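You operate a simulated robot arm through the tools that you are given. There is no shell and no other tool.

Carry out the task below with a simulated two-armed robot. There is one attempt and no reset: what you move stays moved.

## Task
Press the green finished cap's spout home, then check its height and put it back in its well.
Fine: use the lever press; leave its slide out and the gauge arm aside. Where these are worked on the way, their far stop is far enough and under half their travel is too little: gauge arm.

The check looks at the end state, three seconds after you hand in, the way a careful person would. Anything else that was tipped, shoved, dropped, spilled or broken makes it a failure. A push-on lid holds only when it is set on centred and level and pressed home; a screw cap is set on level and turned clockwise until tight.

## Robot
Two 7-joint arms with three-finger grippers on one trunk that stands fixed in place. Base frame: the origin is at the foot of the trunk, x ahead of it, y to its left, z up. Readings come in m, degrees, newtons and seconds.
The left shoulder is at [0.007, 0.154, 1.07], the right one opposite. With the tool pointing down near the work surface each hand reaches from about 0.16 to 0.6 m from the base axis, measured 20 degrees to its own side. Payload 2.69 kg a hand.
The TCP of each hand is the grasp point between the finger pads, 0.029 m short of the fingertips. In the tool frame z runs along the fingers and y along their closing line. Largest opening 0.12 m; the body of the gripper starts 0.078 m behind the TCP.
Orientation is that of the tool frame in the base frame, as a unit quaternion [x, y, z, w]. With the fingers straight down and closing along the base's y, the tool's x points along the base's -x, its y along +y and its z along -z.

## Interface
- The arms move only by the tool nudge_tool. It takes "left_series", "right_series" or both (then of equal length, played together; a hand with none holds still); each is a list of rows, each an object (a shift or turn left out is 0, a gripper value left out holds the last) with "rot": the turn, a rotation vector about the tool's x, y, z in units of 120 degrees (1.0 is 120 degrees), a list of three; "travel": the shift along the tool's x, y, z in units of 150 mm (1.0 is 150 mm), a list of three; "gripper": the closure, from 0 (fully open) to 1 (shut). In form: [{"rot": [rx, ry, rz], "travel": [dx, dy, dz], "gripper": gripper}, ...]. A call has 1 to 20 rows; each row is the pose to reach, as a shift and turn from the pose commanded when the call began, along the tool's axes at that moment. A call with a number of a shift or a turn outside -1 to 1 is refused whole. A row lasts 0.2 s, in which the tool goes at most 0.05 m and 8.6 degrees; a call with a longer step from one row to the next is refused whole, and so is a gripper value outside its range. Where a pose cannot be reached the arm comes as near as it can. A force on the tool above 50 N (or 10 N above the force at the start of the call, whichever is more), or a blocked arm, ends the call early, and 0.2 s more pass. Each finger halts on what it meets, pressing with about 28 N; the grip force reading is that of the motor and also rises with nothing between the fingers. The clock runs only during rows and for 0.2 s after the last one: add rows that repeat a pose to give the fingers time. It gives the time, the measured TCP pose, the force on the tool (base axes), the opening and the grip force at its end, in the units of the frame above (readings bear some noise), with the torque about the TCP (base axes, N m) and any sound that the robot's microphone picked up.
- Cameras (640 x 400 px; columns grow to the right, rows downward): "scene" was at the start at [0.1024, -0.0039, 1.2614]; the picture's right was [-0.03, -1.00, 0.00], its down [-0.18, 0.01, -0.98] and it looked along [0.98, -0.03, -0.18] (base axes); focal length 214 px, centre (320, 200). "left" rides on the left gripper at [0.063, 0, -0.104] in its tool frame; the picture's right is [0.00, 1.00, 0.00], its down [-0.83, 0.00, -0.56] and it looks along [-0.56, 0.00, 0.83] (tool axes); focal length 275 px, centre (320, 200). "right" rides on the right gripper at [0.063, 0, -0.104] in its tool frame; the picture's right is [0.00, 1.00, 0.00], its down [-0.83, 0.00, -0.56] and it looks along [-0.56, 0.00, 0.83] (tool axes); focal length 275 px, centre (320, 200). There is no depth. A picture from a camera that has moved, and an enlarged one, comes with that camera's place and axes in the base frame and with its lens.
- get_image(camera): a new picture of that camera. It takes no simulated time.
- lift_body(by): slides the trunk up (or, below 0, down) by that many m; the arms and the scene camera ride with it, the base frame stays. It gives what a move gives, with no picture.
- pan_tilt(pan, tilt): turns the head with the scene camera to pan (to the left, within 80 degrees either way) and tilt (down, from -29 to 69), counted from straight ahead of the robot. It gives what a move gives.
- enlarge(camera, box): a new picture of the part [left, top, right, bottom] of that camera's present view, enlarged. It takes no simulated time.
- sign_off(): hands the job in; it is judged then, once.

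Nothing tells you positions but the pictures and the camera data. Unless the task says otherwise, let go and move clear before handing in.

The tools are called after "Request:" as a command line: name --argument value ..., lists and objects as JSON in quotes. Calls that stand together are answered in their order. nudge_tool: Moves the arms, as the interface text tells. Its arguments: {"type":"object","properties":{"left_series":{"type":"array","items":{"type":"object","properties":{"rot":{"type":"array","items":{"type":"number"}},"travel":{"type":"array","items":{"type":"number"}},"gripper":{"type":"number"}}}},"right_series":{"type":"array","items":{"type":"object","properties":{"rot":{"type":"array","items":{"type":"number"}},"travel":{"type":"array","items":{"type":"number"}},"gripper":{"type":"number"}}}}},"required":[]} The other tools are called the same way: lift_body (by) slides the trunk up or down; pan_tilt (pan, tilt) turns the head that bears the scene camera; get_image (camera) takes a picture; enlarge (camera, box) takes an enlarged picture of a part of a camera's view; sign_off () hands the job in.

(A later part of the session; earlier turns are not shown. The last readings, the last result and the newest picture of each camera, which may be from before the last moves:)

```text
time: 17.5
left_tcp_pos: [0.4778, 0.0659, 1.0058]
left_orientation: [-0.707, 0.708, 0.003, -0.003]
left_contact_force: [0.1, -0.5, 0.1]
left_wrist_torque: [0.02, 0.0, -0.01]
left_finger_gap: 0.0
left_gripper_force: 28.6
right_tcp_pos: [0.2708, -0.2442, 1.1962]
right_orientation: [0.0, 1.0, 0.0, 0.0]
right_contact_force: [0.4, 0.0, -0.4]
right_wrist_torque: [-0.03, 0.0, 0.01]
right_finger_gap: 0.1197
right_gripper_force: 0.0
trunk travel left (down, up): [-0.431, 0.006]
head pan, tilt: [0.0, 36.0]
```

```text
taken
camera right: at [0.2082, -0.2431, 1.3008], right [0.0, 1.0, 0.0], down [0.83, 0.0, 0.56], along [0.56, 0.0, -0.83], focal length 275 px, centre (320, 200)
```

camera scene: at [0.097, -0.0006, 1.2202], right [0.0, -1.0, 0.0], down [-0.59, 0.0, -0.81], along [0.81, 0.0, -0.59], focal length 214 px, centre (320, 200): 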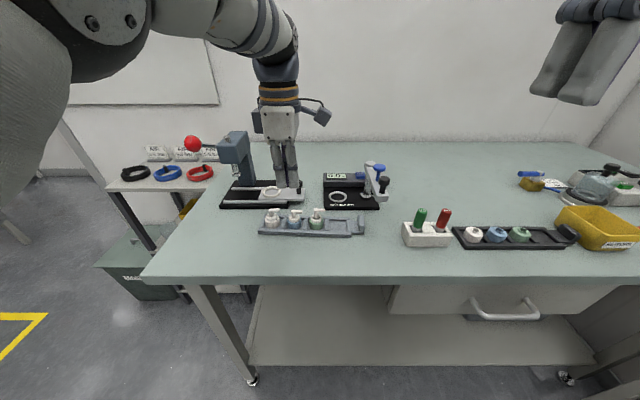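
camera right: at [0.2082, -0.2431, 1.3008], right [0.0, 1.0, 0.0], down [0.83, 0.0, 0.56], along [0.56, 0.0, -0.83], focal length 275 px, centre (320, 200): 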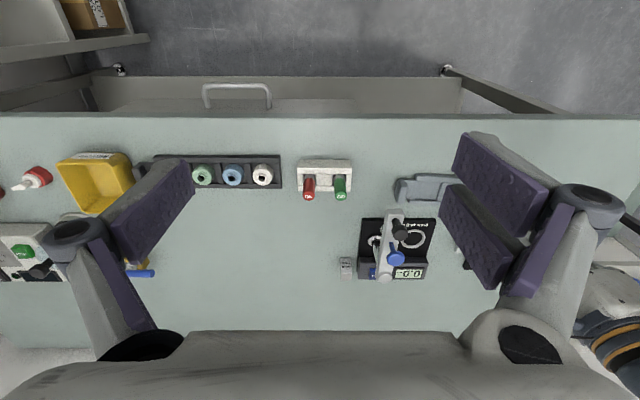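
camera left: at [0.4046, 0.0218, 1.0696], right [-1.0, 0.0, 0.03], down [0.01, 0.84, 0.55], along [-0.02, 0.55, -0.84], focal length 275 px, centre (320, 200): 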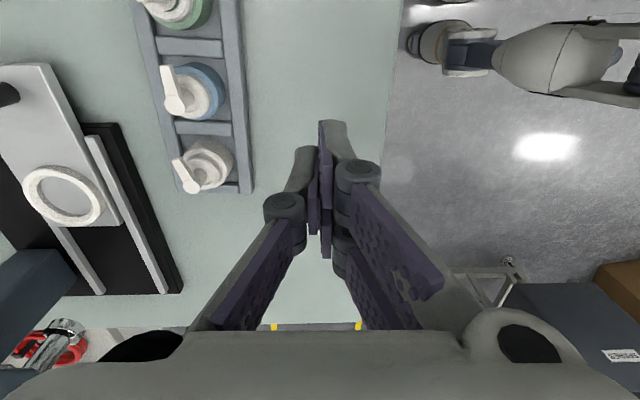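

The head is free again. I'll now go above the green cap at (0.479, 0.010) with the gripper open to ~65 mm and check alignment in the hand camera.

Request:
nudge_tool --left_series '[{"travel": [0.1, 0, 0.0], "rot": [0.002, 0, 0], "gripper": 0.46}, {"travel": [0.2, 0, 0.04], "rot": [0.004, 0, 0], "gripper": 0.46}, {"travel": [0.3, -0.01, 0.08], "rot": [0.004, 0, 0], "gripper": 0.46}, {"travel": [0.367, -0.01, 0.13], "rot": [0.004, 0, 0], "gripper": 0.46}, {"travel": [0.367, -0.01, 0.13], "rot": [0.004, 0, 0], "gripper": 0.46}]'

Request:
get_image --camera "left"

Request:
enlarge --camera "left" --box '[260, 60, 420, 160]'

Request:
enlarge --camera "scene" --box '[280, 170, 360, 240]'

```text
time: 18.7
left_tcp_pos: [0.479, 0.0137, 0.986]
left_orientation: [0.708, -0.707, 0.001, 0.001]
left_contact_force: [0.5, -0.2, -0.2]
left_wrist_torque: [0.04, -0.01, -0.01]
left_finger_gap: 0.0647
left_gripper_force: 0.0
right_tcp_pos: [0.2707, -0.2424, 1.1963]
right_orientation: [0.0, 1.0, 0.0, 0.0]
right_contact_force: [0.1, 0.5, 0.0]
right_wrist_torque: [-0.01, 0.01, -0.01]
right_finger_gap: 0.12
right_gripper_force: 0.0
trunk travel left (down, up): [-0.431, 0.006]
head pan, tilt: [0.0, 36.0]
```

```text
taken
camera left: at [0.48, -0.0484, 1.0904], right [-1.0, 0.0, 0.0], down [0.0, 0.83, 0.55], along [0.0, 0.55, -0.83], focal length 275 px, centre (320, 200)
```

left: 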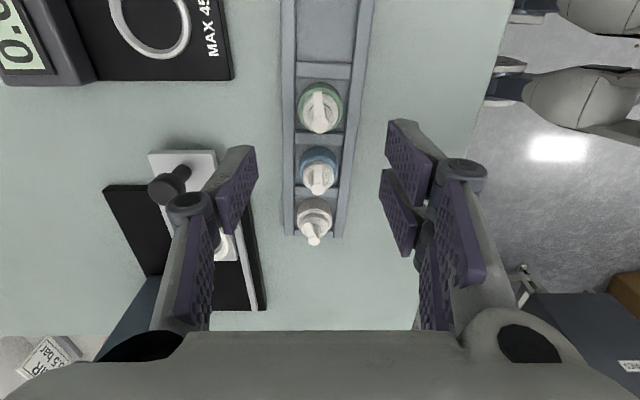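

```text
4.00 times, centred on (340, 110) of left
camera zoom: at [0.48, -0.0484, 1.0904], right [-1.0, 0.0, 0.0], down [0.0, 0.83, 0.55], along [0.0, 0.55, -0.83], focal length 1101 px, centre (240, 560)
```

zoom: 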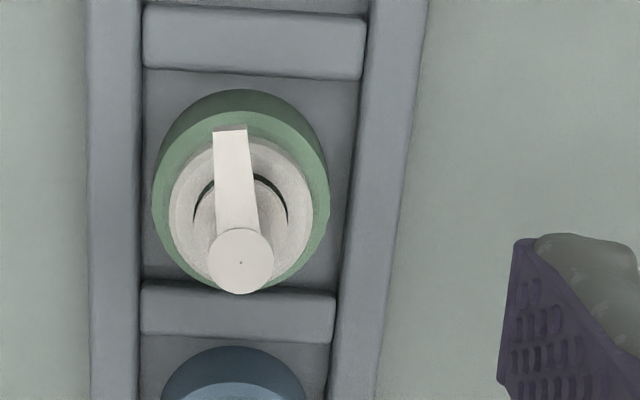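

```text
5.71 times, centred on (320, 205) of scene
camera zoom: at [0.0968, -0.0006, 1.2202], right [0.0, -1.0, 0.0], down [-0.59, 0.0, -0.81], along [0.81, 0.0, -0.59], focal length 1226 px, centre (320, 171)
```

zoom: 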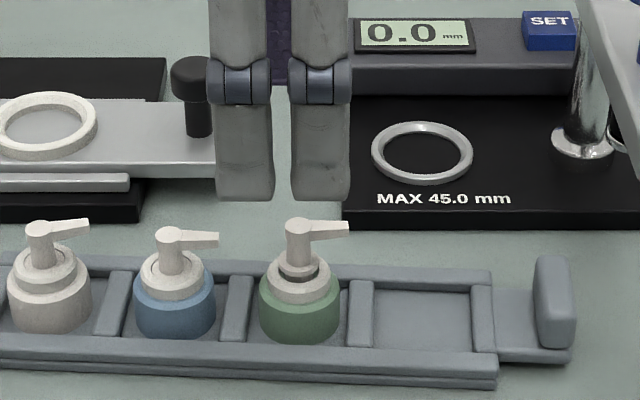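

The cap's spout axis is exactly on the hand's centre line in x, and about 4 mm toward -y. The rail tops come out at about z=0.874, so I'll descend to TCP z≈0.906 (tips just above the rails) before gripping.

Request:
nudge_tool --left_series '[{"travel": [0.03, 0, 0.1]}, {"travel": [0.03, 0, 0.2]}, {"travel": [0.03, 0, 0.3]}, {"travel": [0.03, 0, 0.4]}, {"travel": [0.03, 0, 0.47]}, {"travel": [0.03, 0, 0.5]}, {"travel": [0.03, 0, 0.52]}, {"travel": [0.03, 0, 0.52]}]'

Request:
get_image --camera "left"

Request:
enlarge --camera "left" --box '[220, 100, 420, 240]'

Request:
enlarge --camera "scene" --box '[280, 180, 360, 240]'

```text
time: 20.5
left_tcp_pos: [0.4804, 0.0099, 0.9071]
left_orientation: [0.71, -0.705, 0.002, 0.002]
left_contact_force: [-0.4, -0.9, 0.3]
left_wrist_torque: [-0.01, 0.01, -0.02]
left_finger_gap: 0.0648
left_gripper_force: 0.1
right_tcp_pos: [0.2716, -0.2442, 1.1968]
right_orientation: [0.0, 1.0, 0.0, 0.0]
right_contact_force: [0.2, 0.5, -0.8]
right_wrist_torque: [0.01, -0.05, 0.01]
right_finger_gap: 0.1201
right_gripper_force: 0.0
trunk travel left (down, up): [-0.431, 0.006]
head pan, tilt: [0.0, 36.0]
```

```text
taken
camera left: at [0.4814, -0.0512, 1.0121], right [-1.0, 0.0, 0.0], down [0.0, 0.83, 0.55], along [0.0, 0.55, -0.83], focal length 275 px, centre (320, 200)
```

left: 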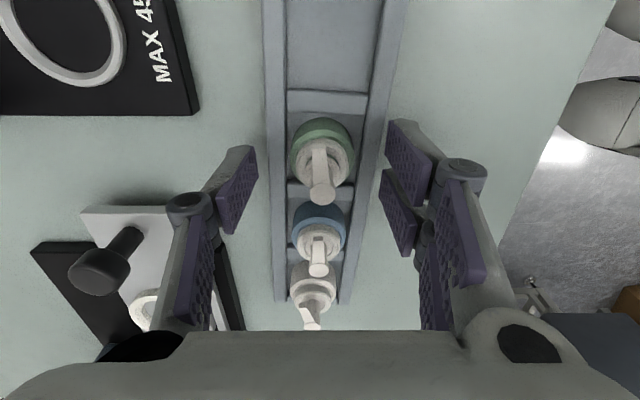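

```text
2.86 times, centred on (320, 170) of left
camera zoom: at [0.4814, -0.0512, 1.0121], right [-1.0, 0.0, 0.0], down [0.0, 0.83, 0.55], along [0.0, 0.55, -0.83], focal length 786 px, centre (320, 286)
```

zoom: 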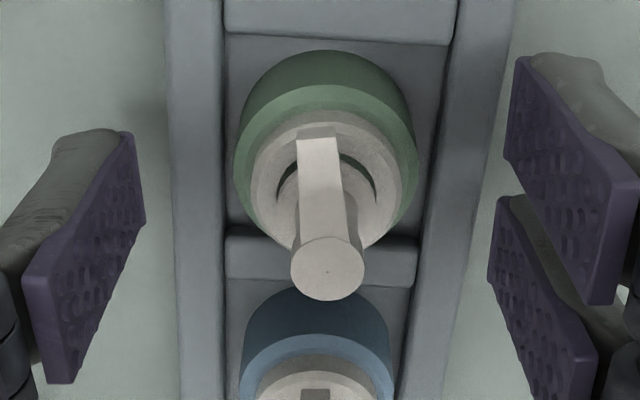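

```text
6.67 times, centred on (320, 210) of scene
camera zoom: at [0.0969, -0.0006, 1.2202], right [0.0, -1.0, 0.0], down [-0.59, 0.0, -0.81], along [0.81, 0.0, -0.59], focal length 1430 px, centre (320, 133)
```

zoom: 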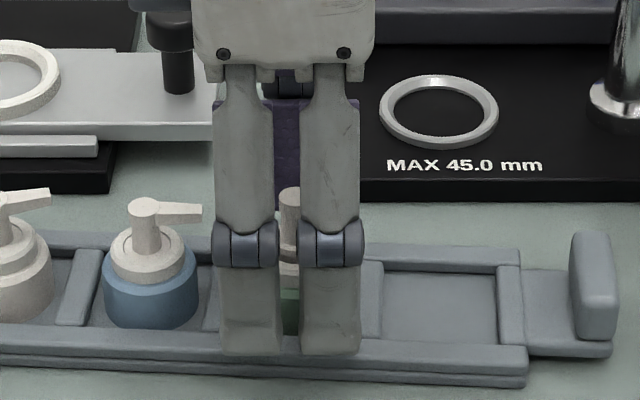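

Fingers straddle the cap evenly, tips just above the rails, and the nozzle is clear. Closing the grip.

Request:
nudge_tool --left_series '[{"gripper": 0.6}, {"gripper": 0.7}, {"gripper": 0.8}, {"gripper": 1.0}, {"gripper": 1.0}]'

Request:
enlarge --camera "left" --box '[220, 100, 420, 240]'

Request:
enlarge --camera "scene" --box '[280, 180, 360, 240]'

```text
time: 21.7
left_tcp_pos: [0.4799, 0.0095, 0.9086]
left_orientation: [0.71, -0.705, 0.002, 0.002]
left_contact_force: [0.1, -0.7, -0.1]
left_wrist_torque: [-0.03, 0.0, 0.0]
left_finger_gap: 0.0315
left_gripper_force: 10.4
right_tcp_pos: [0.2718, -0.2432, 1.1964]
right_orientation: [-0.001, 1.0, 0.0, 0.0]
right_contact_force: [0.0, 0.1, 0.3]
right_wrist_torque: [-0.02, 0.0, -0.02]
right_finger_gap: 0.1202
right_gripper_force: 0.0
trunk travel left (down, up): [-0.431, 0.006]
head pan, tilt: [0.0, 36.0]
```

```text
2.86 times, centred on (320, 170) of left
camera zoom: at [0.4813, -0.0514, 1.0124], right [-1.0, 0.0, 0.0], down [0.0, 0.83, 0.55], along [0.0, 0.55, -0.83], focal length 786 px, centre (320, 286)
```

zoom: 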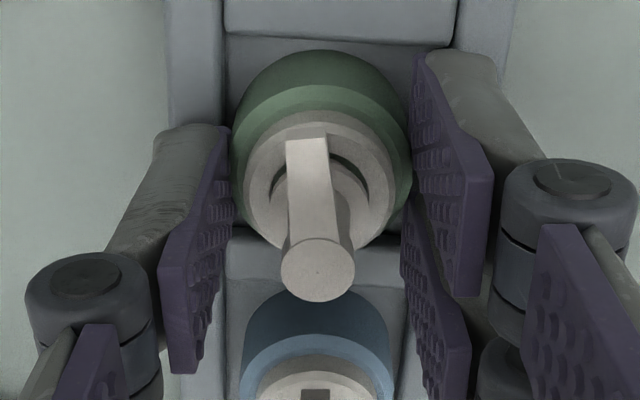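

```text
6.67 times, centred on (320, 210) of scene
camera zoom: at [0.0969, -0.0006, 1.2202], right [0.0, -1.0, 0.0], down [-0.59, 0.0, -0.81], along [0.81, 0.0, -0.59], focal length 1430 px, centre (320, 133)
```

zoom: 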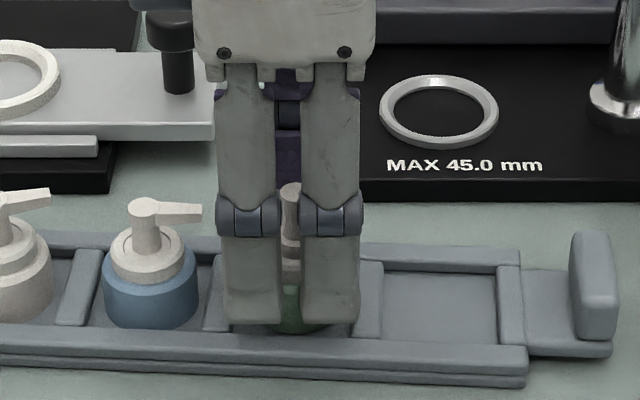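

The fingers have met the cap (gap 31.5 mm). I'll give the grip another moment to build force and confirm.

Request:
nudge_tool --left_series '[{"gripper": 1.0}, {"gripper": 1.0}, {"gripper": 1.0}]'

Request:
enlarge --camera "left" --box '[260, 100, 380, 200]'

```text
time: 22.5
left_tcp_pos: [0.4793, 0.0089, 0.9083]
left_orientation: [0.71, -0.705, 0.003, 0.002]
left_contact_force: [-0.6, 0.8, 0.2]
left_wrist_torque: [0.01, -0.02, -0.02]
left_finger_gap: 0.0312
left_gripper_force: 9.7
right_tcp_pos: [0.2705, -0.2436, 1.1962]
right_orientation: [0.0, 1.0, 0.0, 0.0]
right_contact_force: [-0.4, 0.3, 1.1]
right_wrist_torque: [0.05, -0.03, 0.0]
right_finger_gap: 0.1201
right_gripper_force: 0.0
trunk travel left (down, up): [-0.431, 0.006]
head pan, tilt: [0.0, 36.0]
```

```text
4.00 times, centred on (320, 150) of left
camera zoom: at [0.4812, -0.0518, 1.0131], right [-1.0, 0.0, 0.0], down [0.0, 0.84, 0.55], along [0.0, 0.55, -0.84], focal length 1101 px, centre (320, 400)
```

zoom: 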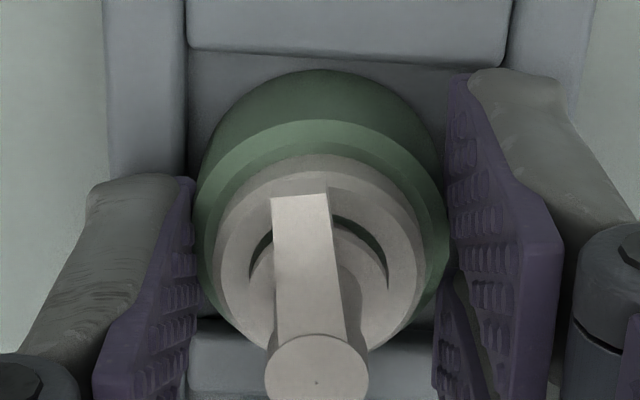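

The 31 mm gap suggests the pads caught the chamfer near the shoulder rather than the full side. I'll open slightly, go 3.5 mm lower, and re-grip.

Request:
nudge_tool --left_series '[{"gripper": 0.6}, {"gripper": 0.6}, {"travel": [0, 0, 0.012], "gripper": 0.6}, {"travel": [0, 0, 0.024], "gripper": 0.6}, {"travel": [0, 0, 0.024], "gripper": 0.6}]'

Request:
enlarge --camera "left" --box '[240, 90, 400, 210]'

Request:
enlarge --camera "scene" --box '[290, 200, 350, 240]'

```text
time: 23.7
left_tcp_pos: [0.4812, 0.0092, 0.9049]
left_orientation: [0.71, -0.705, 0.002, 0.002]
left_contact_force: [0.2, -0.2, -0.9]
left_wrist_torque: [-0.02, -0.01, 0.01]
left_finger_gap: 0.0478
left_gripper_force: 0.1
right_tcp_pos: [0.2712, -0.2438, 1.1952]
right_orientation: [0.0, 1.0, 0.0, 0.0]
right_contact_force: [-0.5, 0.5, 0.2]
right_wrist_torque: [0.0, 0.0, 0.01]
right_finger_gap: 0.1201
right_gripper_force: 0.1
trunk travel left (down, up): [-0.431, 0.006]
head pan, tilt: [0.0, 36.0]
```

```text
3.33 times, centred on (320, 150) of left
camera zoom: at [0.4812, -0.0517, 1.0095], right [-1.0, 0.0, 0.0], down [0.0, 0.83, 0.55], along [0.0, 0.55, -0.83], focal length 918 px, centre (320, 367)
```

zoom: 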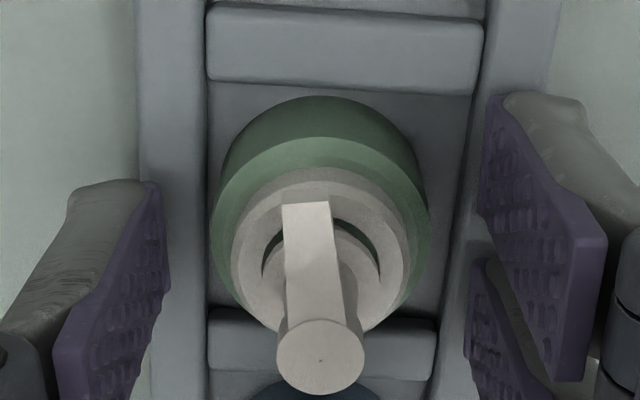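

```text
10.00 times, centred on (320, 220) of scene
camera zoom: at [0.0969, -0.0006, 1.2202], right [0.0, -1.0, 0.0], down [-0.59, 0.0, -0.81], along [0.81, 0.0, -0.59], focal length 2145 px, centre (320, 0)
```

zoom: 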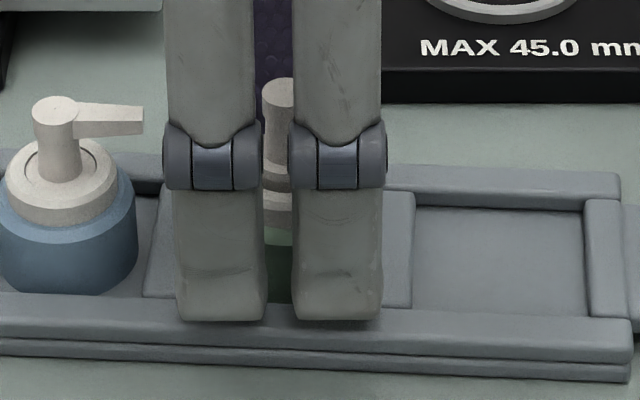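

Tips hover just over the front rail with no contact. Closing again here.

Request:
nudge_tool --left_series '[{"gripper": 0.7}, {"gripper": 0.8}, {"gripper": 1.0}, {"gripper": 1.0}, {"gripper": 1.0}]'

Request:
enlarge --camera "left" --box '[240, 90, 400, 210]'

```text
time: 24.9
left_tcp_pos: [0.4799, 0.0088, 0.9054]
left_orientation: [0.709, -0.705, 0.002, 0.002]
left_contact_force: [-0.1, 0.8, 0.3]
left_wrist_torque: [0.0, -0.01, 0.0]
left_finger_gap: 0.0312
left_gripper_force: 10.0
right_tcp_pos: [0.2707, -0.2441, 1.1974]
right_orientation: [0.0, 1.0, 0.0, 0.0]
right_contact_force: [0.1, 0.4, 0.3]
right_wrist_torque: [-0.04, 0.0, 0.01]
right_finger_gap: 0.1202
right_gripper_force: 0.1
trunk travel left (down, up): [-0.431, 0.006]
head pan, tilt: [0.0, 36.0]
```

```text
3.33 times, centred on (320, 150) of left
camera zoom: at [0.4813, -0.0512, 1.0088], right [-1.0, 0.0, 0.0], down [0.0, 0.83, 0.55], along [0.0, 0.55, -0.83], focal length 918 px, centre (320, 367)
```

zoom: 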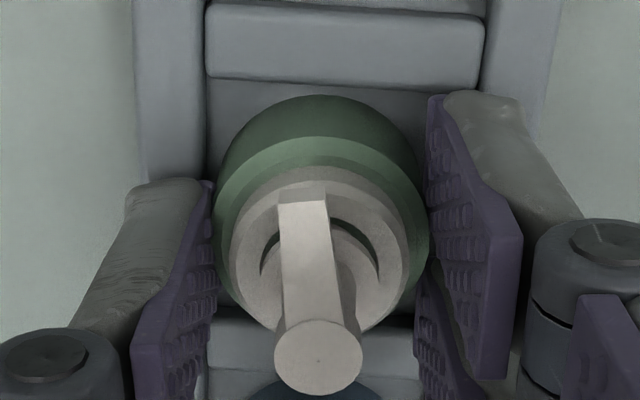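

Same gap at a lower height, so the body is about 31-32 mm across and the grip is on the straight side. Lifting gently and checking that the cap comes along upright.

Request:
nudge_tool --left_series '[{"travel": [0, 0, -0.05]}, {"travel": [0, 0, -0.1]}, {"travel": [0, 0, -0.2]}, {"travel": [0, 0, -0.3]}, {"travel": [0, 0, -0.4]}, {"travel": [0, 0, -0.4]}]'

Request:
get_image --camera "left"

Request:
enlarge --camera "scene" --box '[270, 170, 370, 240]'

```text
time: 26.3
left_tcp_pos: [0.4788, 0.0074, 0.9653]
left_orientation: [0.708, -0.706, 0.004, 0.002]
left_contact_force: [-0.6, 0.0, 0.2]
left_wrist_torque: [-0.04, 0.01, -0.01]
left_finger_gap: 0.0313
left_gripper_force: 10.2
right_tcp_pos: [0.271, -0.2436, 1.1961]
right_orientation: [0.0, 1.0, -0.001, 0.0]
right_contact_force: [0.1, -0.4, -0.5]
right_wrist_torque: [0.04, 0.02, 0.02]
right_finger_gap: 0.1201
right_gripper_force: 0.1
trunk travel left (down, up): [-0.431, 0.006]
head pan, tilt: [0.0, 36.0]
```

```text
taken
camera left: at [0.48, -0.0529, 1.0703], right [-1.0, 0.0, 0.0], down [0.0, 0.83, 0.55], along [0.0, 0.55, -0.83], focal length 275 px, centre (320, 200)
```

left: 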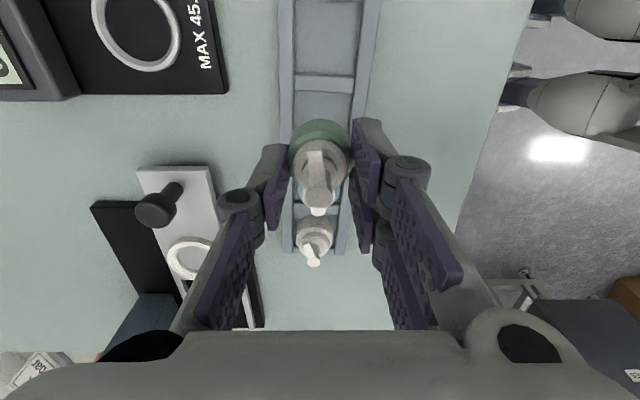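

```text
5.71 times, centred on (320, 205) of scene
camera zoom: at [0.0971, -0.0006, 1.2202], right [0.0, -1.0, 0.0], down [-0.59, 0.0, -0.81], along [0.81, 0.0, -0.59], focal length 1226 px, centre (320, 171)
```

zoom: 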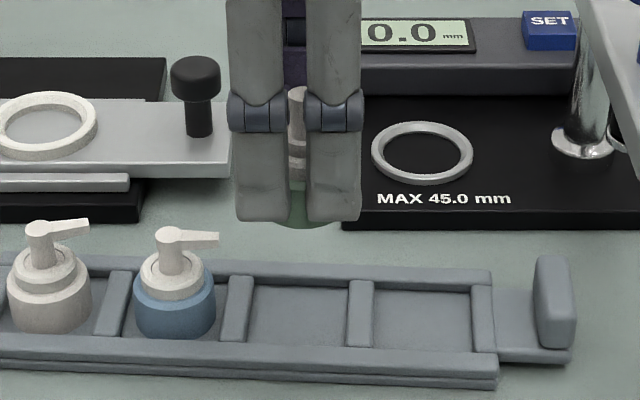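

The cap is held upright with its nozzle clear. Because the press nest is too far for a straight-down tool, I'll carry the cap to bare table left of the rack at about (0.45, 0.20), turning the hand back so it closes along y; there I'll re-grip with a tilt.

Request:
nudge_tool --left_series '[{"travel": [0, 0, -0.12]}, {"travel": [0, 0, -0.24]}, {"travel": [-0.08, 0.02, -0.24], "rot": [0, 0, 0.0625]}, {"travel": [-0.16, 0.03, -0.24], "rot": [0, 0, 0.125]}, {"travel": [-0.24, 0.05, -0.24], "rot": [0, 0, 0.1875]}, {"travel": [-0.32, 0.07, -0.24], "rot": [0, 0, 0.25]}, {"travel": [-0.4, 0.08, -0.24], "rot": [0, 0, 0.3125]}, {"travel": [-0.48, 0.1, -0.24], "rot": [0, 0, 0.375]}, {"travel": [-0.56, 0.12, -0.24], "rot": [0, 0, 0.4375]}, {"travel": [-0.65, 0.14, -0.24], "rot": [0, 0, 0.5]}, {"travel": [-0.74, 0.16, -0.24], "rot": [0, 0, 0.5625]}, {"travel": [-0.83, 0.17, -0.24], "rot": [0, 0, 0.625]}, {"travel": [-0.92, 0.19, -0.24], "rot": [0, 0, 0.6875]}, {"travel": [-1.0, 0.2, -0.24], "rot": [0, 0, 0.75]}, {"travel": [-1.0, 0.2, -0.24], "rot": [0, 0, 0.75]}]'

Request:
get_image --camera "left"

Request:
get_image --camera "scene"

```text
time: 29.5
left_tcp_pos: [0.449, 0.1569, 0.9999]
left_orientation: [0.002, 1.0, 0.0, -0.001]
left_contact_force: [0.2, -0.3, -0.7]
left_wrist_torque: [0.03, 0.0, 0.03]
left_finger_gap: 0.0314
left_gripper_force: 9.4
right_tcp_pos: [0.2702, -0.2438, 1.1964]
right_orientation: [-0.001, 1.0, 0.0, -0.001]
right_contact_force: [0.2, -0.5, 0.0]
right_wrist_torque: [0.01, -0.02, 0.04]
right_finger_gap: 0.12
right_gripper_force: 0.0
trunk travel left (down, up): [-0.431, 0.006]
head pan, tilt: [0.0, 36.0]
```

```text
taken
camera left: at [0.3867, 0.159, 1.1033], right [0.01, 1.0, 0.0], down [0.83, -0.01, 0.56], along [0.56, 0.0, -0.83], focal length 275 px, centre (320, 200)
```

left: 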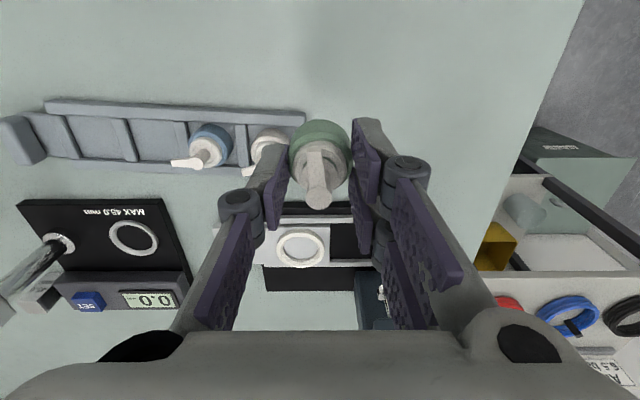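

```text
taken
camera scene: at [0.097, -0.0007, 1.2202], right [0.0, -1.0, 0.0], down [-0.59, 0.0, -0.81], along [0.81, 0.0, -0.59], focal length 214 px, centre (320, 200)
```

scene: 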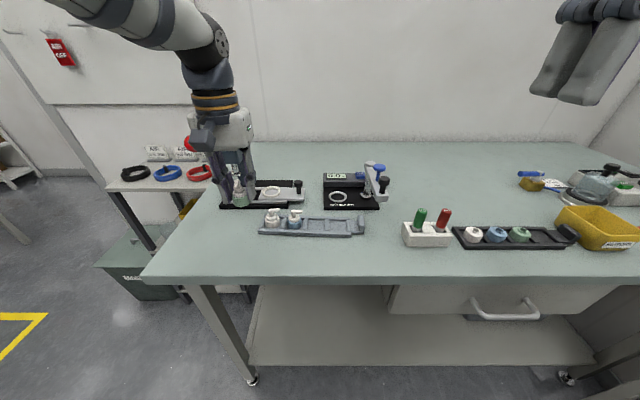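

The nest, gauge and rack are all in view from here. I'll move slightly left over bare table and lower the cap.

Request:
nudge_tool --left_series '[{"travel": [0, 0.13, 0.1]}, {"travel": [0, 0.26, 0.25]}, {"travel": [0, 0.26, 0.4]}, {"travel": [0, 0.26, 0.52]}, {"travel": [0, 0.26, 0.6]}, {"travel": [0, 0.26, 0.64]}, {"travel": [0, 0.26, 0.66]}, {"travel": [0, 0.26, 0.66]}]'

Request:
enlarge --camera "scene" --box '[190, 150, 290, 240]'

Request:
get_image --camera "left"

```text
time: 31.3
left_tcp_pos: [0.447, 0.1952, 0.8999]
left_orientation: [0.001, 1.0, 0.0, 0.0]
left_contact_force: [-0.4, -1.0, -0.6]
left_wrist_torque: [0.01, -0.02, 0.03]
left_finger_gap: 0.0309
left_gripper_force: 10.4
right_tcp_pos: [0.2708, -0.2434, 1.1956]
right_orientation: [0.0, 1.0, 0.001, 0.001]
right_contact_force: [0.5, 0.1, 0.6]
right_wrist_torque: [0.02, -0.01, -0.01]
right_finger_gap: 0.1198
right_gripper_force: 0.0
trunk travel left (down, up): [-0.431, 0.006]
head pan, tilt: [0.0, 36.0]
```

```text
4.44 times, centred on (240, 195) of scene
camera zoom: at [0.0969, -0.0006, 1.2202], right [0.0, -1.0, 0.0], down [-0.59, 0.0, -0.81], along [0.81, 0.0, -0.59], focal length 953 px, centre (676, 222)
```

zoom: 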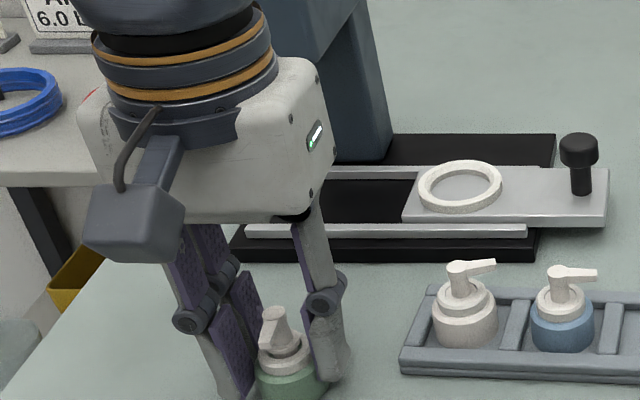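

```text
taken
camera left: at [0.3863, 0.1977, 1.004], right [0.01, 1.0, 0.0], down [0.83, 0.0, 0.56], along [0.56, 0.0, -0.83], focal length 275 px, centre (320, 200)
```

left: 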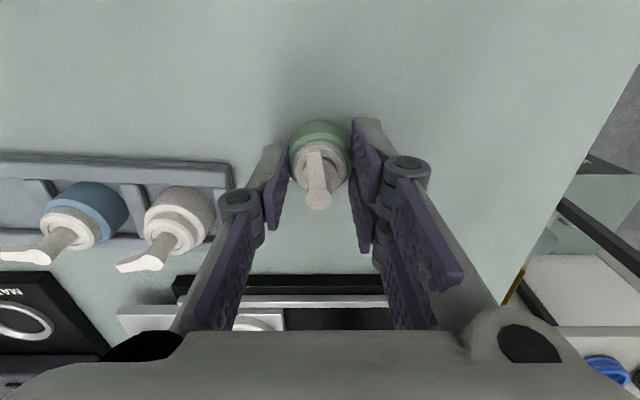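

Request:
enlarge --camera "scene" --box '[225, 210, 285, 250]'

Request:
nudge_tool --left_series '[{"travel": [0, 0, 0.006]}, {"travel": [0, 0, 0.012]}, {"travel": [0, 0, 0.018]}, {"travel": [0, 0, 0.018]}]'

Request:
enlarge --camera "scene" --box '[225, 210, 285, 250]'

```text
10.00 times, centred on (255, 230) of scene
camera zoom: at [0.0969, -0.0006, 1.2202], right [0.0, -1.0, 0.0], down [-0.59, 0.0, -0.81], along [0.81, 0.0, -0.59], focal length 2145 px, centre (970, -100)
```

zoom: 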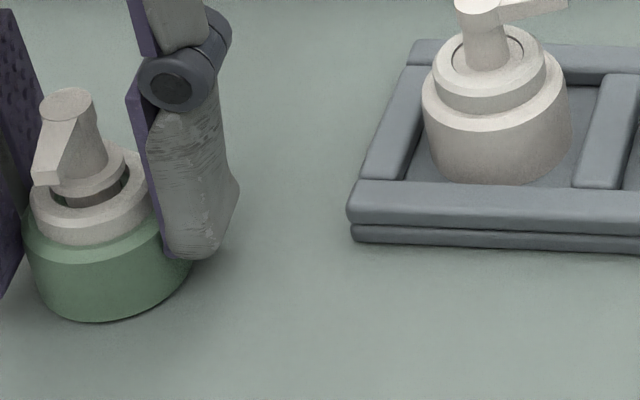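

```text
time: 32.3
left_tcp_pos: [0.4484, 0.1962, 0.8991]
left_orientation: [0.001, 1.0, 0.0, 0.001]
left_contact_force: [-0.1, -0.1, 5.5]
left_wrist_torque: [-0.02, 0.04, 0.0]
left_finger_gap: 0.0312
left_gripper_force: 10.0
right_tcp_pos: [0.2698, -0.2432, 1.197]
right_orientation: [0.0, 1.0, 0.0, 0.001]
right_contact_force: [-0.7, 0.1, -0.3]
right_wrist_torque: [0.01, 0.04, 0.01]
right_finger_gap: 0.12
right_gripper_force: 0.1
trunk travel left (down, up): [-0.431, 0.006]
head pan, tilt: [0.0, 36.0]
```

```text
10.00 times, centred on (255, 230) of scene
camera zoom: at [0.0965, -0.0007, 1.2203], right [0.0, -1.0, 0.0], down [-0.59, 0.0, -0.81], along [0.81, 0.0, -0.59], focal length 2145 px, centre (970, -100)
```

zoom: 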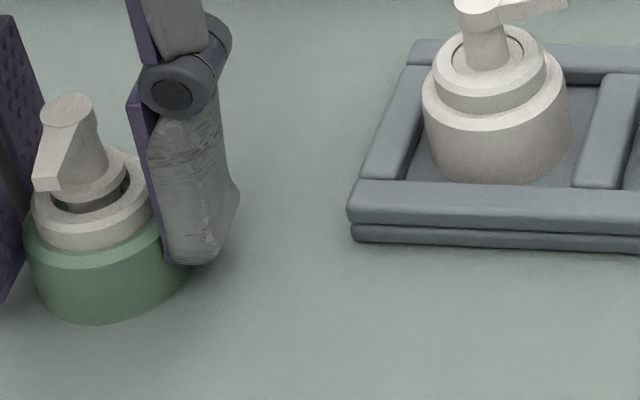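

The cap touches the table at TCP z=0.899 (so its bottom is 42 mm below the TCP). I'll open a little, tilt the hand 20° about its closing axis (fingers pointing outward), and re-grip.

Request:
nudge_tool --left_series '[{"gripper": 0.68}, {"gripper": 0.66}, {"gripper": 0.66}, {"travel": [0, 0, -0.007], "rot": [0, -0.028, 0], "gripper": 0.66}, {"travel": [0.002, 0, -0.013], "rot": [0, -0.07, 0], "gripper": 0.66}, {"travel": [0.004, 0, -0.013], "rot": [0, -0.12, 0], "gripper": 0.66}, {"travel": [0.006, 0, -0.013], "rot": [0, -0.1667, 0], "gripper": 0.66}, {"travel": [0.006, 0, -0.013], "rot": [0, -0.1667, 0], "gripper": 0.66}]'

Request:
enlarge --camera "scene" --box '[215, 200, 285, 250]'

Request:
get_image --camera "left"

Request:
enlarge --camera "left" --box '[260, 110, 380, 220]'

```text
time: 34.1
left_tcp_pos: [0.4465, 0.1971, 0.8995]
left_orientation: [0.001, 0.985, 0.0, 0.174]
left_contact_force: [0.3, -0.2, 0.0]
left_wrist_torque: [-0.01, 0.05, 0.02]
left_finger_gap: 0.0409
left_gripper_force: 0.1
right_tcp_pos: [0.2718, -0.2417, 1.1967]
right_orientation: [0.0, 1.0, 0.0, 0.0]
right_contact_force: [0.0, 0.3, 0.9]
right_wrist_torque: [-0.04, 0.01, 0.01]
right_finger_gap: 0.12
right_gripper_force: 0.1
trunk travel left (down, up): [-0.431, 0.006]
head pan, tilt: [0.0, 36.0]
```

```text
8.00 times, centred on (250, 225) of scene
camera zoom: at [0.097, -0.0006, 1.2202], right [0.0, -1.0, 0.0], down [-0.59, 0.0, -0.81], along [0.81, 0.0, -0.59], focal length 1716 px, centre (880, 0)
```

zoom: 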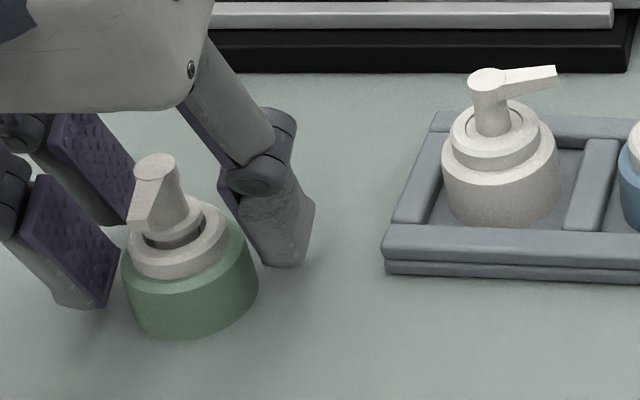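

```text
taken
camera left: at [0.3537, 0.1981, 0.9757], right [0.01, 1.0, 0.0], down [0.59, 0.0, 0.81], along [0.81, 0.0, -0.59], focal length 275 px, centre (320, 200)
```

left: 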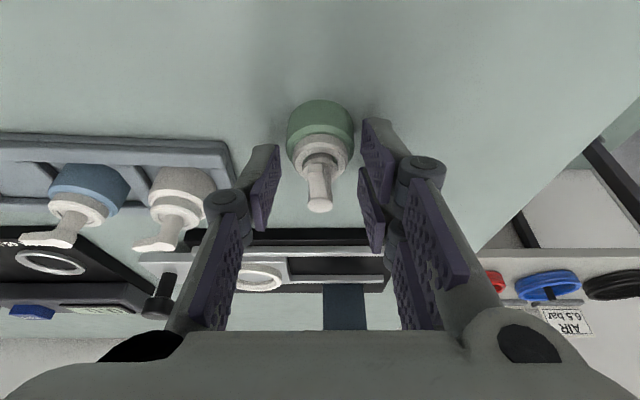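

```text
3.64 times, centred on (320, 165) of left
camera zoom: at [0.3537, 0.1981, 0.9757], right [0.01, 1.0, 0.0], down [0.59, 0.0, 0.81], along [0.81, 0.0, -0.59], focal length 1001 px, centre (320, 327)
```

zoom: 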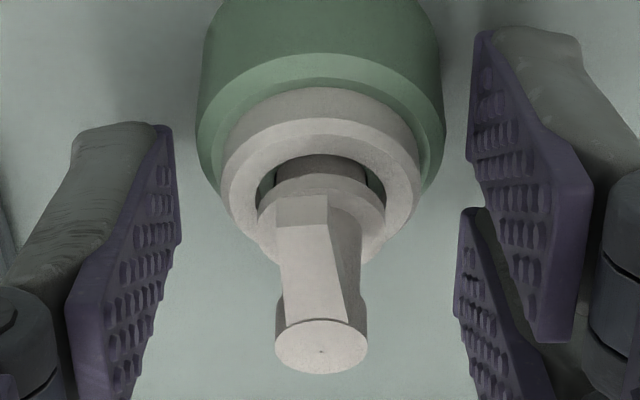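

The tilted fingertips sit a bit too high on the body, and the nests are slightly nearer than first estimated (about x≈0.594), so 12° of tilt will do. I'll reduce the tilt to 12°, centre on the cap and look again.

Request:
nudge_tool --left_series '[{"travel": [-0.005, 0, 0.005], "rot": [0, 0.033, 0]}, {"travel": [-0.01, 0, 0.011], "rot": [0, 0.0667, 0]}, {"travel": [-0.01, 0, 0.011], "rot": [0, 0.0667, 0]}]'

Request:
enlarge --camera "scene" --box '[215, 200, 285, 250]'

Request:
enlarge --camera "left" --box '[260, 100, 380, 220]'

```text
time: 34.9
left_tcp_pos: [0.4501, 0.1961, 0.8991]
left_orientation: [0.001, 0.994, 0.001, 0.105]
left_contact_force: [0.8, 0.7, -0.2]
left_wrist_torque: [-0.01, 0.04, 0.02]
left_finger_gap: 0.0406
left_gripper_force: 0.0
right_tcp_pos: [0.2716, -0.2443, 1.1968]
right_orientation: [0.001, 1.0, 0.0, 0.0]
right_contact_force: [0.1, -0.2, -0.3]
right_wrist_torque: [0.01, -0.02, 0.01]
right_finger_gap: 0.1202
right_gripper_force: 0.1
trunk travel left (down, up): [-0.431, 0.006]
head pan, tilt: [0.0, 36.0]
```

```text
8.00 times, centred on (250, 225) of scene
camera zoom: at [0.0968, -0.0006, 1.2202], right [0.0, -1.0, 0.0], down [-0.59, 0.0, -0.81], along [0.81, 0.0, -0.59], focal length 1716 px, centre (880, 0)
```

zoom: 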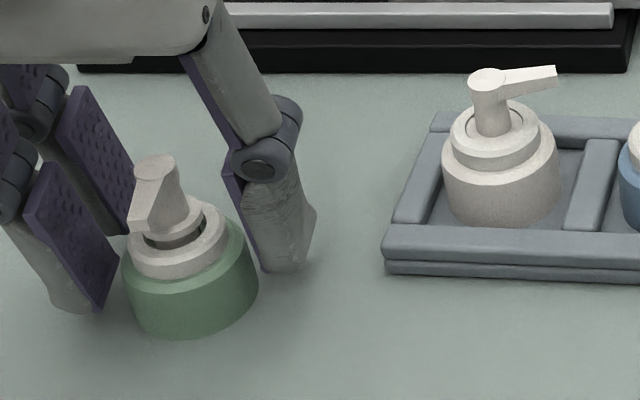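

```text
3.33 times, centred on (320, 160) of left
camera zoom: at [0.3673, 0.198, 0.9876], right [0.01, 1.0, 0.0], down [0.7, 0.0, 0.72], along [0.72, 0.0, -0.7], focal length 918 px, centre (320, 333)
```

zoom: 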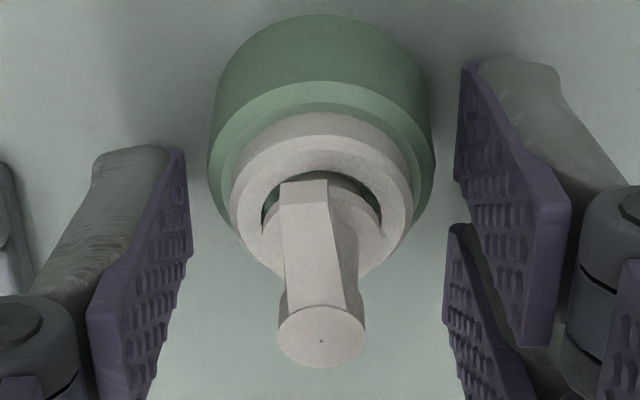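

With 12° tilt the pads will land on the straight side of the body, 12-19 mm above its base. Closing and lifting slightly.

Request:
nudge_tool --left_series '[{"gripper": 0.75}, {"gripper": 1.0}, {"gripper": 1.0}, {"gripper": 1.0}, {"gripper": 1.0}]'

Request:
enlarge --camera "left" --box '[260, 100, 380, 220]'

Request:
enlarge --camera "scene" --box '[215, 200, 285, 250]'

```text
time: 36.1
left_tcp_pos: [0.45, 0.1966, 0.8999]
left_orientation: [0.002, 0.994, 0.0, 0.105]
left_contact_force: [-0.8, 0.0, 0.1]
left_wrist_torque: [0.01, 0.0, -0.02]
left_finger_gap: 0.0307
left_gripper_force: 10.0
right_tcp_pos: [0.2702, -0.2419, 1.1971]
right_orientation: [0.0, 1.0, 0.0, 0.001]
right_contact_force: [-0.4, 0.9, -0.1]
right_wrist_torque: [0.04, 0.02, 0.0]
right_finger_gap: 0.1201
right_gripper_force: 0.0
trunk travel left (down, up): [-0.431, 0.006]
head pan, tilt: [0.0, 36.0]
```

```text
3.33 times, centred on (320, 160) of left
camera zoom: at [0.3672, 0.1981, 0.9875], right [0.01, 1.0, 0.0], down [0.7, 0.0, 0.72], along [0.72, 0.0, -0.7], focal length 918 px, centre (320, 333)
```

zoom: 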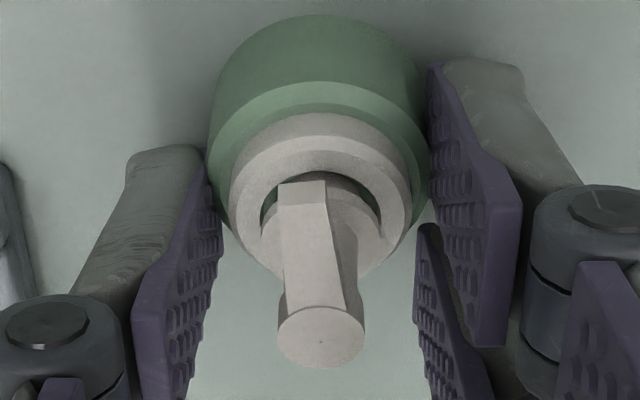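

```text
8.00 times, centred on (250, 225) of scene
camera zoom: at [0.0969, -0.0006, 1.2202], right [0.0, -1.0, 0.0], down [-0.59, 0.0, -0.81], along [0.81, 0.0, -0.59], focal length 1716 px, centre (880, 0)
```

zoom: 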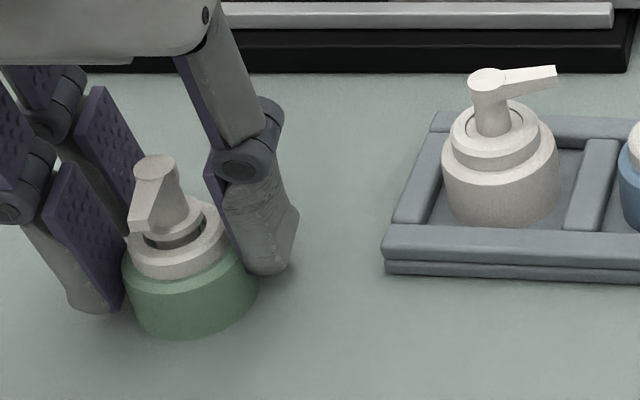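

The contact is near the corner of the single finger. I'll open, shift the hand 5 mm toward the robot and slightly down so the pads are centred on the cap, and close again.

Request:
nudge_tool --left_series '[{"gripper": 0.68}, {"gripper": 0.66}, {"travel": [0.018, 0, 0.001], "gripper": 0.66}, {"travel": [0.035, 0, 0.003], "gripper": 0.66}, {"travel": [0.035, 0, 0.003], "gripper": 0.66}, {"travel": [0.035, 0, 0.003], "gripper": 0.8}, {"travel": [0.035, 0, 0.003], "gripper": 1.0}, {"travel": [0.035, 0, 0.003], "gripper": 1.0}, {"travel": [0.035, 0, 0.003], "gripper": 1.0}, {"travel": [0.035, 0, 0.003], "gripper": 1.0}]'

Request:
enlarge --camera "left" --box '[260, 100, 380, 220]'

Request:
enlarge --camera "scene" --box '[215, 200, 285, 250]'

```text
time: 38.3
left_tcp_pos: [0.4447, 0.1957, 0.8973]
left_orientation: [0.001, 0.994, -0.001, 0.105]
left_contact_force: [-0.3, 0.4, -0.6]
left_wrist_torque: [0.0, 0.01, -0.02]
left_finger_gap: 0.0319
left_gripper_force: 9.9
right_tcp_pos: [0.2704, -0.2435, 1.1969]
right_orientation: [0.0, 1.0, 0.0, 0.0]
right_contact_force: [1.2, 0.4, -0.4]
right_wrist_torque: [-0.01, -0.02, -0.01]
right_finger_gap: 0.1199
right_gripper_force: 0.0
trunk travel left (down, up): [-0.431, 0.006]
head pan, tilt: [0.0, 36.0]
```

```text
3.33 times, centred on (320, 160) of left
camera zoom: at [0.3621, 0.1978, 0.9856], right [0.01, 1.0, 0.0], down [0.7, 0.0, 0.72], along [0.72, 0.0, -0.7], focal length 918 px, centre (320, 333)
```

zoom: 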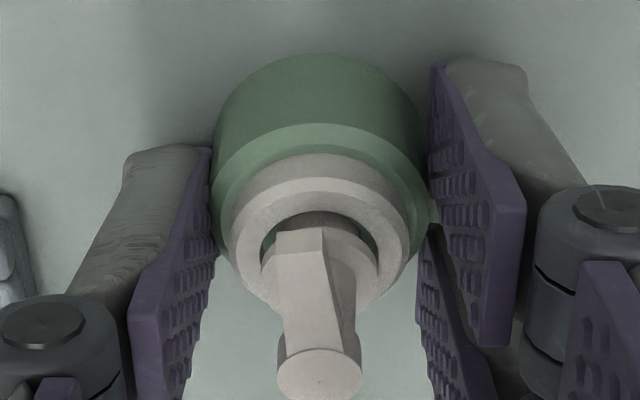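

```text
8.00 times, centred on (250, 225) of scene
camera zoom: at [0.0969, -0.0006, 1.2202], right [0.0, -1.0, 0.0], down [-0.59, 0.0, -0.81], along [0.81, 0.0, -0.59], focal length 1716 px, centre (880, 0)
```

zoom: 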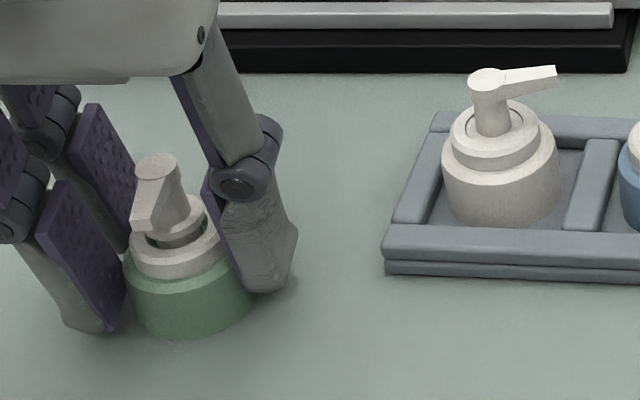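

Good centred grip now (gap 31.9 mm). I'll lift, slide over to y≈0.137, and check that the cap hangs level.

Request:
nudge_tool --left_series '[{"travel": [-0.02, 0, -0.1]}, {"travel": [-0.05, 0, -0.25]}, {"travel": [-0.08, 0, -0.4]}, {"travel": [-0.107, 0, -0.505]}, {"travel": [-0.107, -0.13, -0.505]}, {"travel": [-0.107, -0.26, -0.505]}, {"travel": [-0.107, -0.393, -0.505]}, {"travel": [-0.107, -0.393, -0.505]}]'

Request:
get_image --camera "left"

Request:
enlarge --camera "scene" --box '[220, 160, 320, 230]'

```text
time: 40.1
left_tcp_pos: [0.4449, 0.1366, 0.9755]
left_orientation: [0.001, 0.995, -0.001, 0.105]
left_contact_force: [0.4, 0.7, 0.5]
left_wrist_torque: [0.01, 0.0, -0.05]
left_finger_gap: 0.0319
left_gripper_force: 9.9
right_tcp_pos: [0.2707, -0.2431, 1.1958]
right_orientation: [0.0, 1.0, 0.0, 0.0]
right_contact_force: [-0.1, 0.1, 0.3]
right_wrist_torque: [-0.02, 0.0, -0.01]
right_finger_gap: 0.1199
right_gripper_force: 0.1
trunk travel left (down, up): [-0.431, 0.006]
head pan, tilt: [0.0, 36.0]
```

```text
taken
camera left: at [0.3624, 0.1389, 1.0636], right [0.01, 1.0, 0.0], down [0.7, 0.0, 0.72], along [0.72, 0.0, -0.7], focal length 275 px, centre (320, 200)
```

left: 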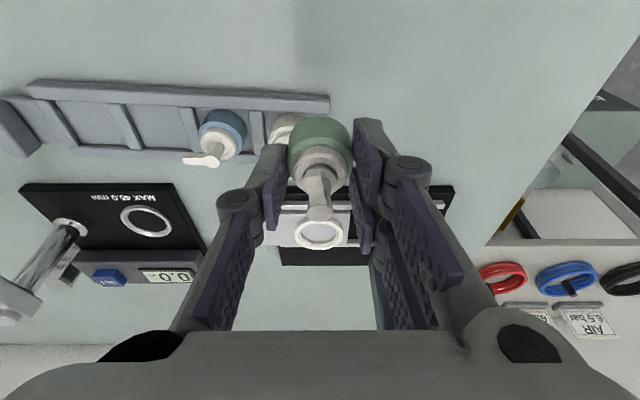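

```text
5.71 times, centred on (270, 195) of scene
camera zoom: at [0.0969, -0.0004, 1.2202], right [0.0, -1.0, 0.0], down [-0.59, 0.0, -0.81], along [0.81, 0.0, -0.59], focal length 1226 px, centre (606, 229)
```

zoom: 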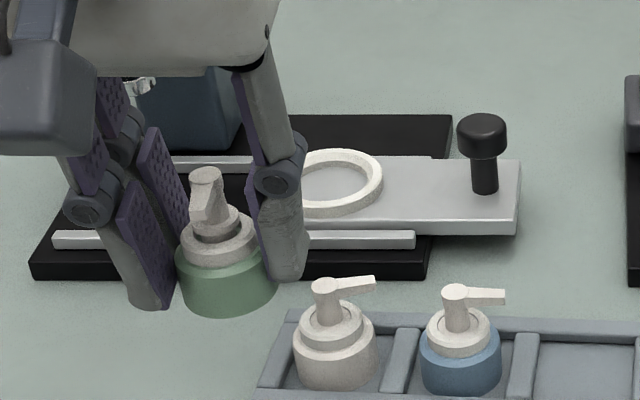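

The cap hangs level. In the hand camera both the cap and the nest ring lie near column 320, so moving along the tool's own plane keeps them aligned; I'll zoom in to measure the ring's column precisely.

Request:
enlarge --camera "left" --box '[270, 190, 370, 260]'

Request:
enlarge --camera "left" --box '[270, 110, 370, 220]'

```text
5.71 times, centred on (320, 225) of left
camera zoom: at [0.3624, 0.1389, 1.0636], right [0.01, 1.0, 0.0], down [0.7, 0.0, 0.72], along [0.72, 0.0, -0.7], focal length 1573 px, centre (320, 57)
```

zoom: 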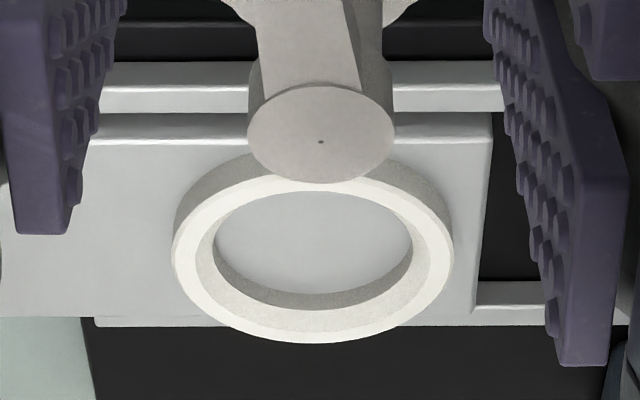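

```text
3.64 times, centred on (320, 165) of left
camera zoom: at [0.3624, 0.1389, 1.0636], right [0.01, 1.0, 0.0], down [0.7, 0.0, 0.72], along [0.72, 0.0, -0.7], focal length 1001 px, centre (320, 327)
```

zoom: 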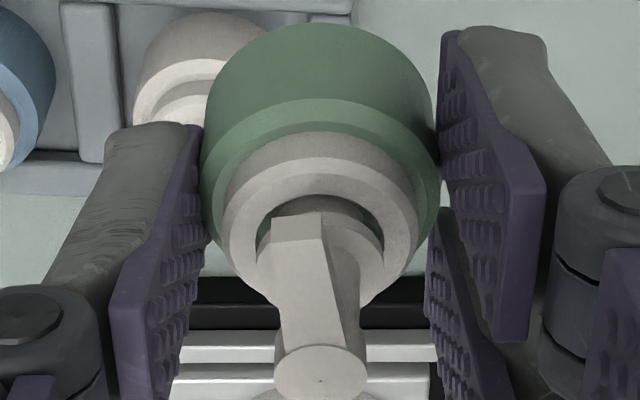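

The ring's centre is 1.3 mm toward -y of the cap's plane and lies at about (0.5955, z_top 0.888). I'll advance 145 mm with that small lateral correction, then descend to ~17 mm above the ring.

Request:
nudge_tool --left_series '[{"travel": [-0.12, -0.009, 0.025]}, {"travel": [-0.24, -0.009, 0.05]}, {"travel": [-0.36, -0.009, 0.075]}, {"travel": [-0.48, -0.009, 0.1]}, {"travel": [-0.6, -0.009, 0.126]}, {"travel": [-0.72, -0.009, 0.152]}, {"travel": [-0.84, -0.009, 0.178]}, {"travel": [-0.945, -0.009, 0.201]}, {"travel": [-0.93, -0.009, 0.27]}, {"travel": [-0.904, -0.009, 0.393]}, {"travel": [-0.904, -0.009, 0.393]}]'

Request:
get_image --camera "left"

Request:
enlarge --camera "scene" --box '[220, 150, 320, 220]'

```text
time: 42.5
left_tcp_pos: [0.5903, 0.1352, 0.9457]
left_orientation: [0.001, 0.994, 0.001, 0.105]
left_contact_force: [-0.1, 0.5, 1.2]
left_wrist_torque: [0.01, -0.02, 0.02]
left_finger_gap: 0.0323
left_gripper_force: 10.3
right_tcp_pos: [0.2713, -0.2434, 1.1965]
right_orientation: [0.0, 1.0, 0.001, 0.001]
right_contact_force: [-0.8, 0.1, 0.4]
right_wrist_torque: [-0.02, 0.01, -0.02]
right_finger_gap: 0.1202
right_gripper_force: 0.0
trunk travel left (down, up): [-0.431, 0.006]
head pan, tilt: [0.0, 36.0]
```

```text
taken
camera left: at [0.507, 0.1369, 1.0336], right [0.01, 1.0, 0.0], down [0.7, 0.0, 0.72], along [0.72, 0.0, -0.7], focal length 275 px, centre (320, 200)
```

left: 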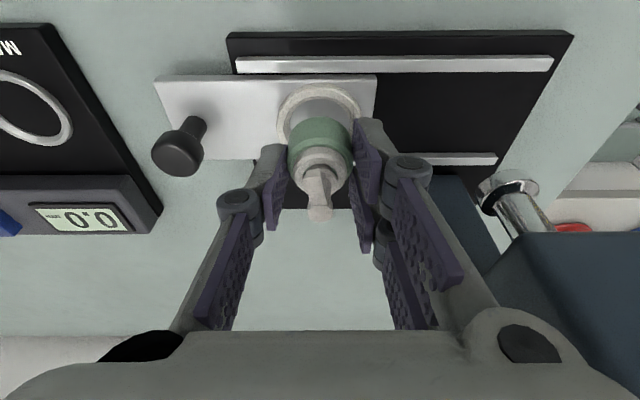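

```text
5.71 times, centred on (270, 185) of scene
camera zoom: at [0.0967, -0.0006, 1.2203], right [0.0, -1.0, 0.0], down [-0.59, 0.0, -0.81], along [0.81, 0.0, -0.59], focal length 1226 px, centre (606, 286)
```

zoom: 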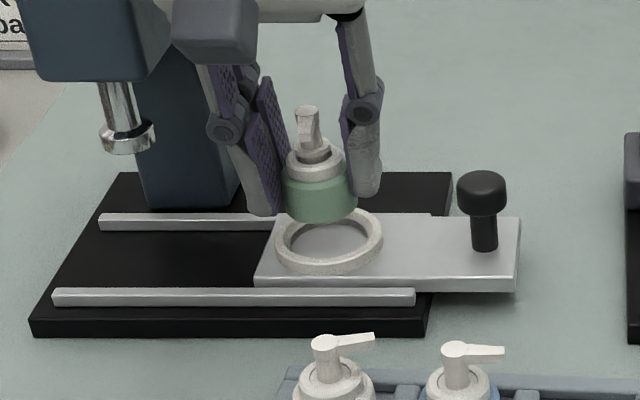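

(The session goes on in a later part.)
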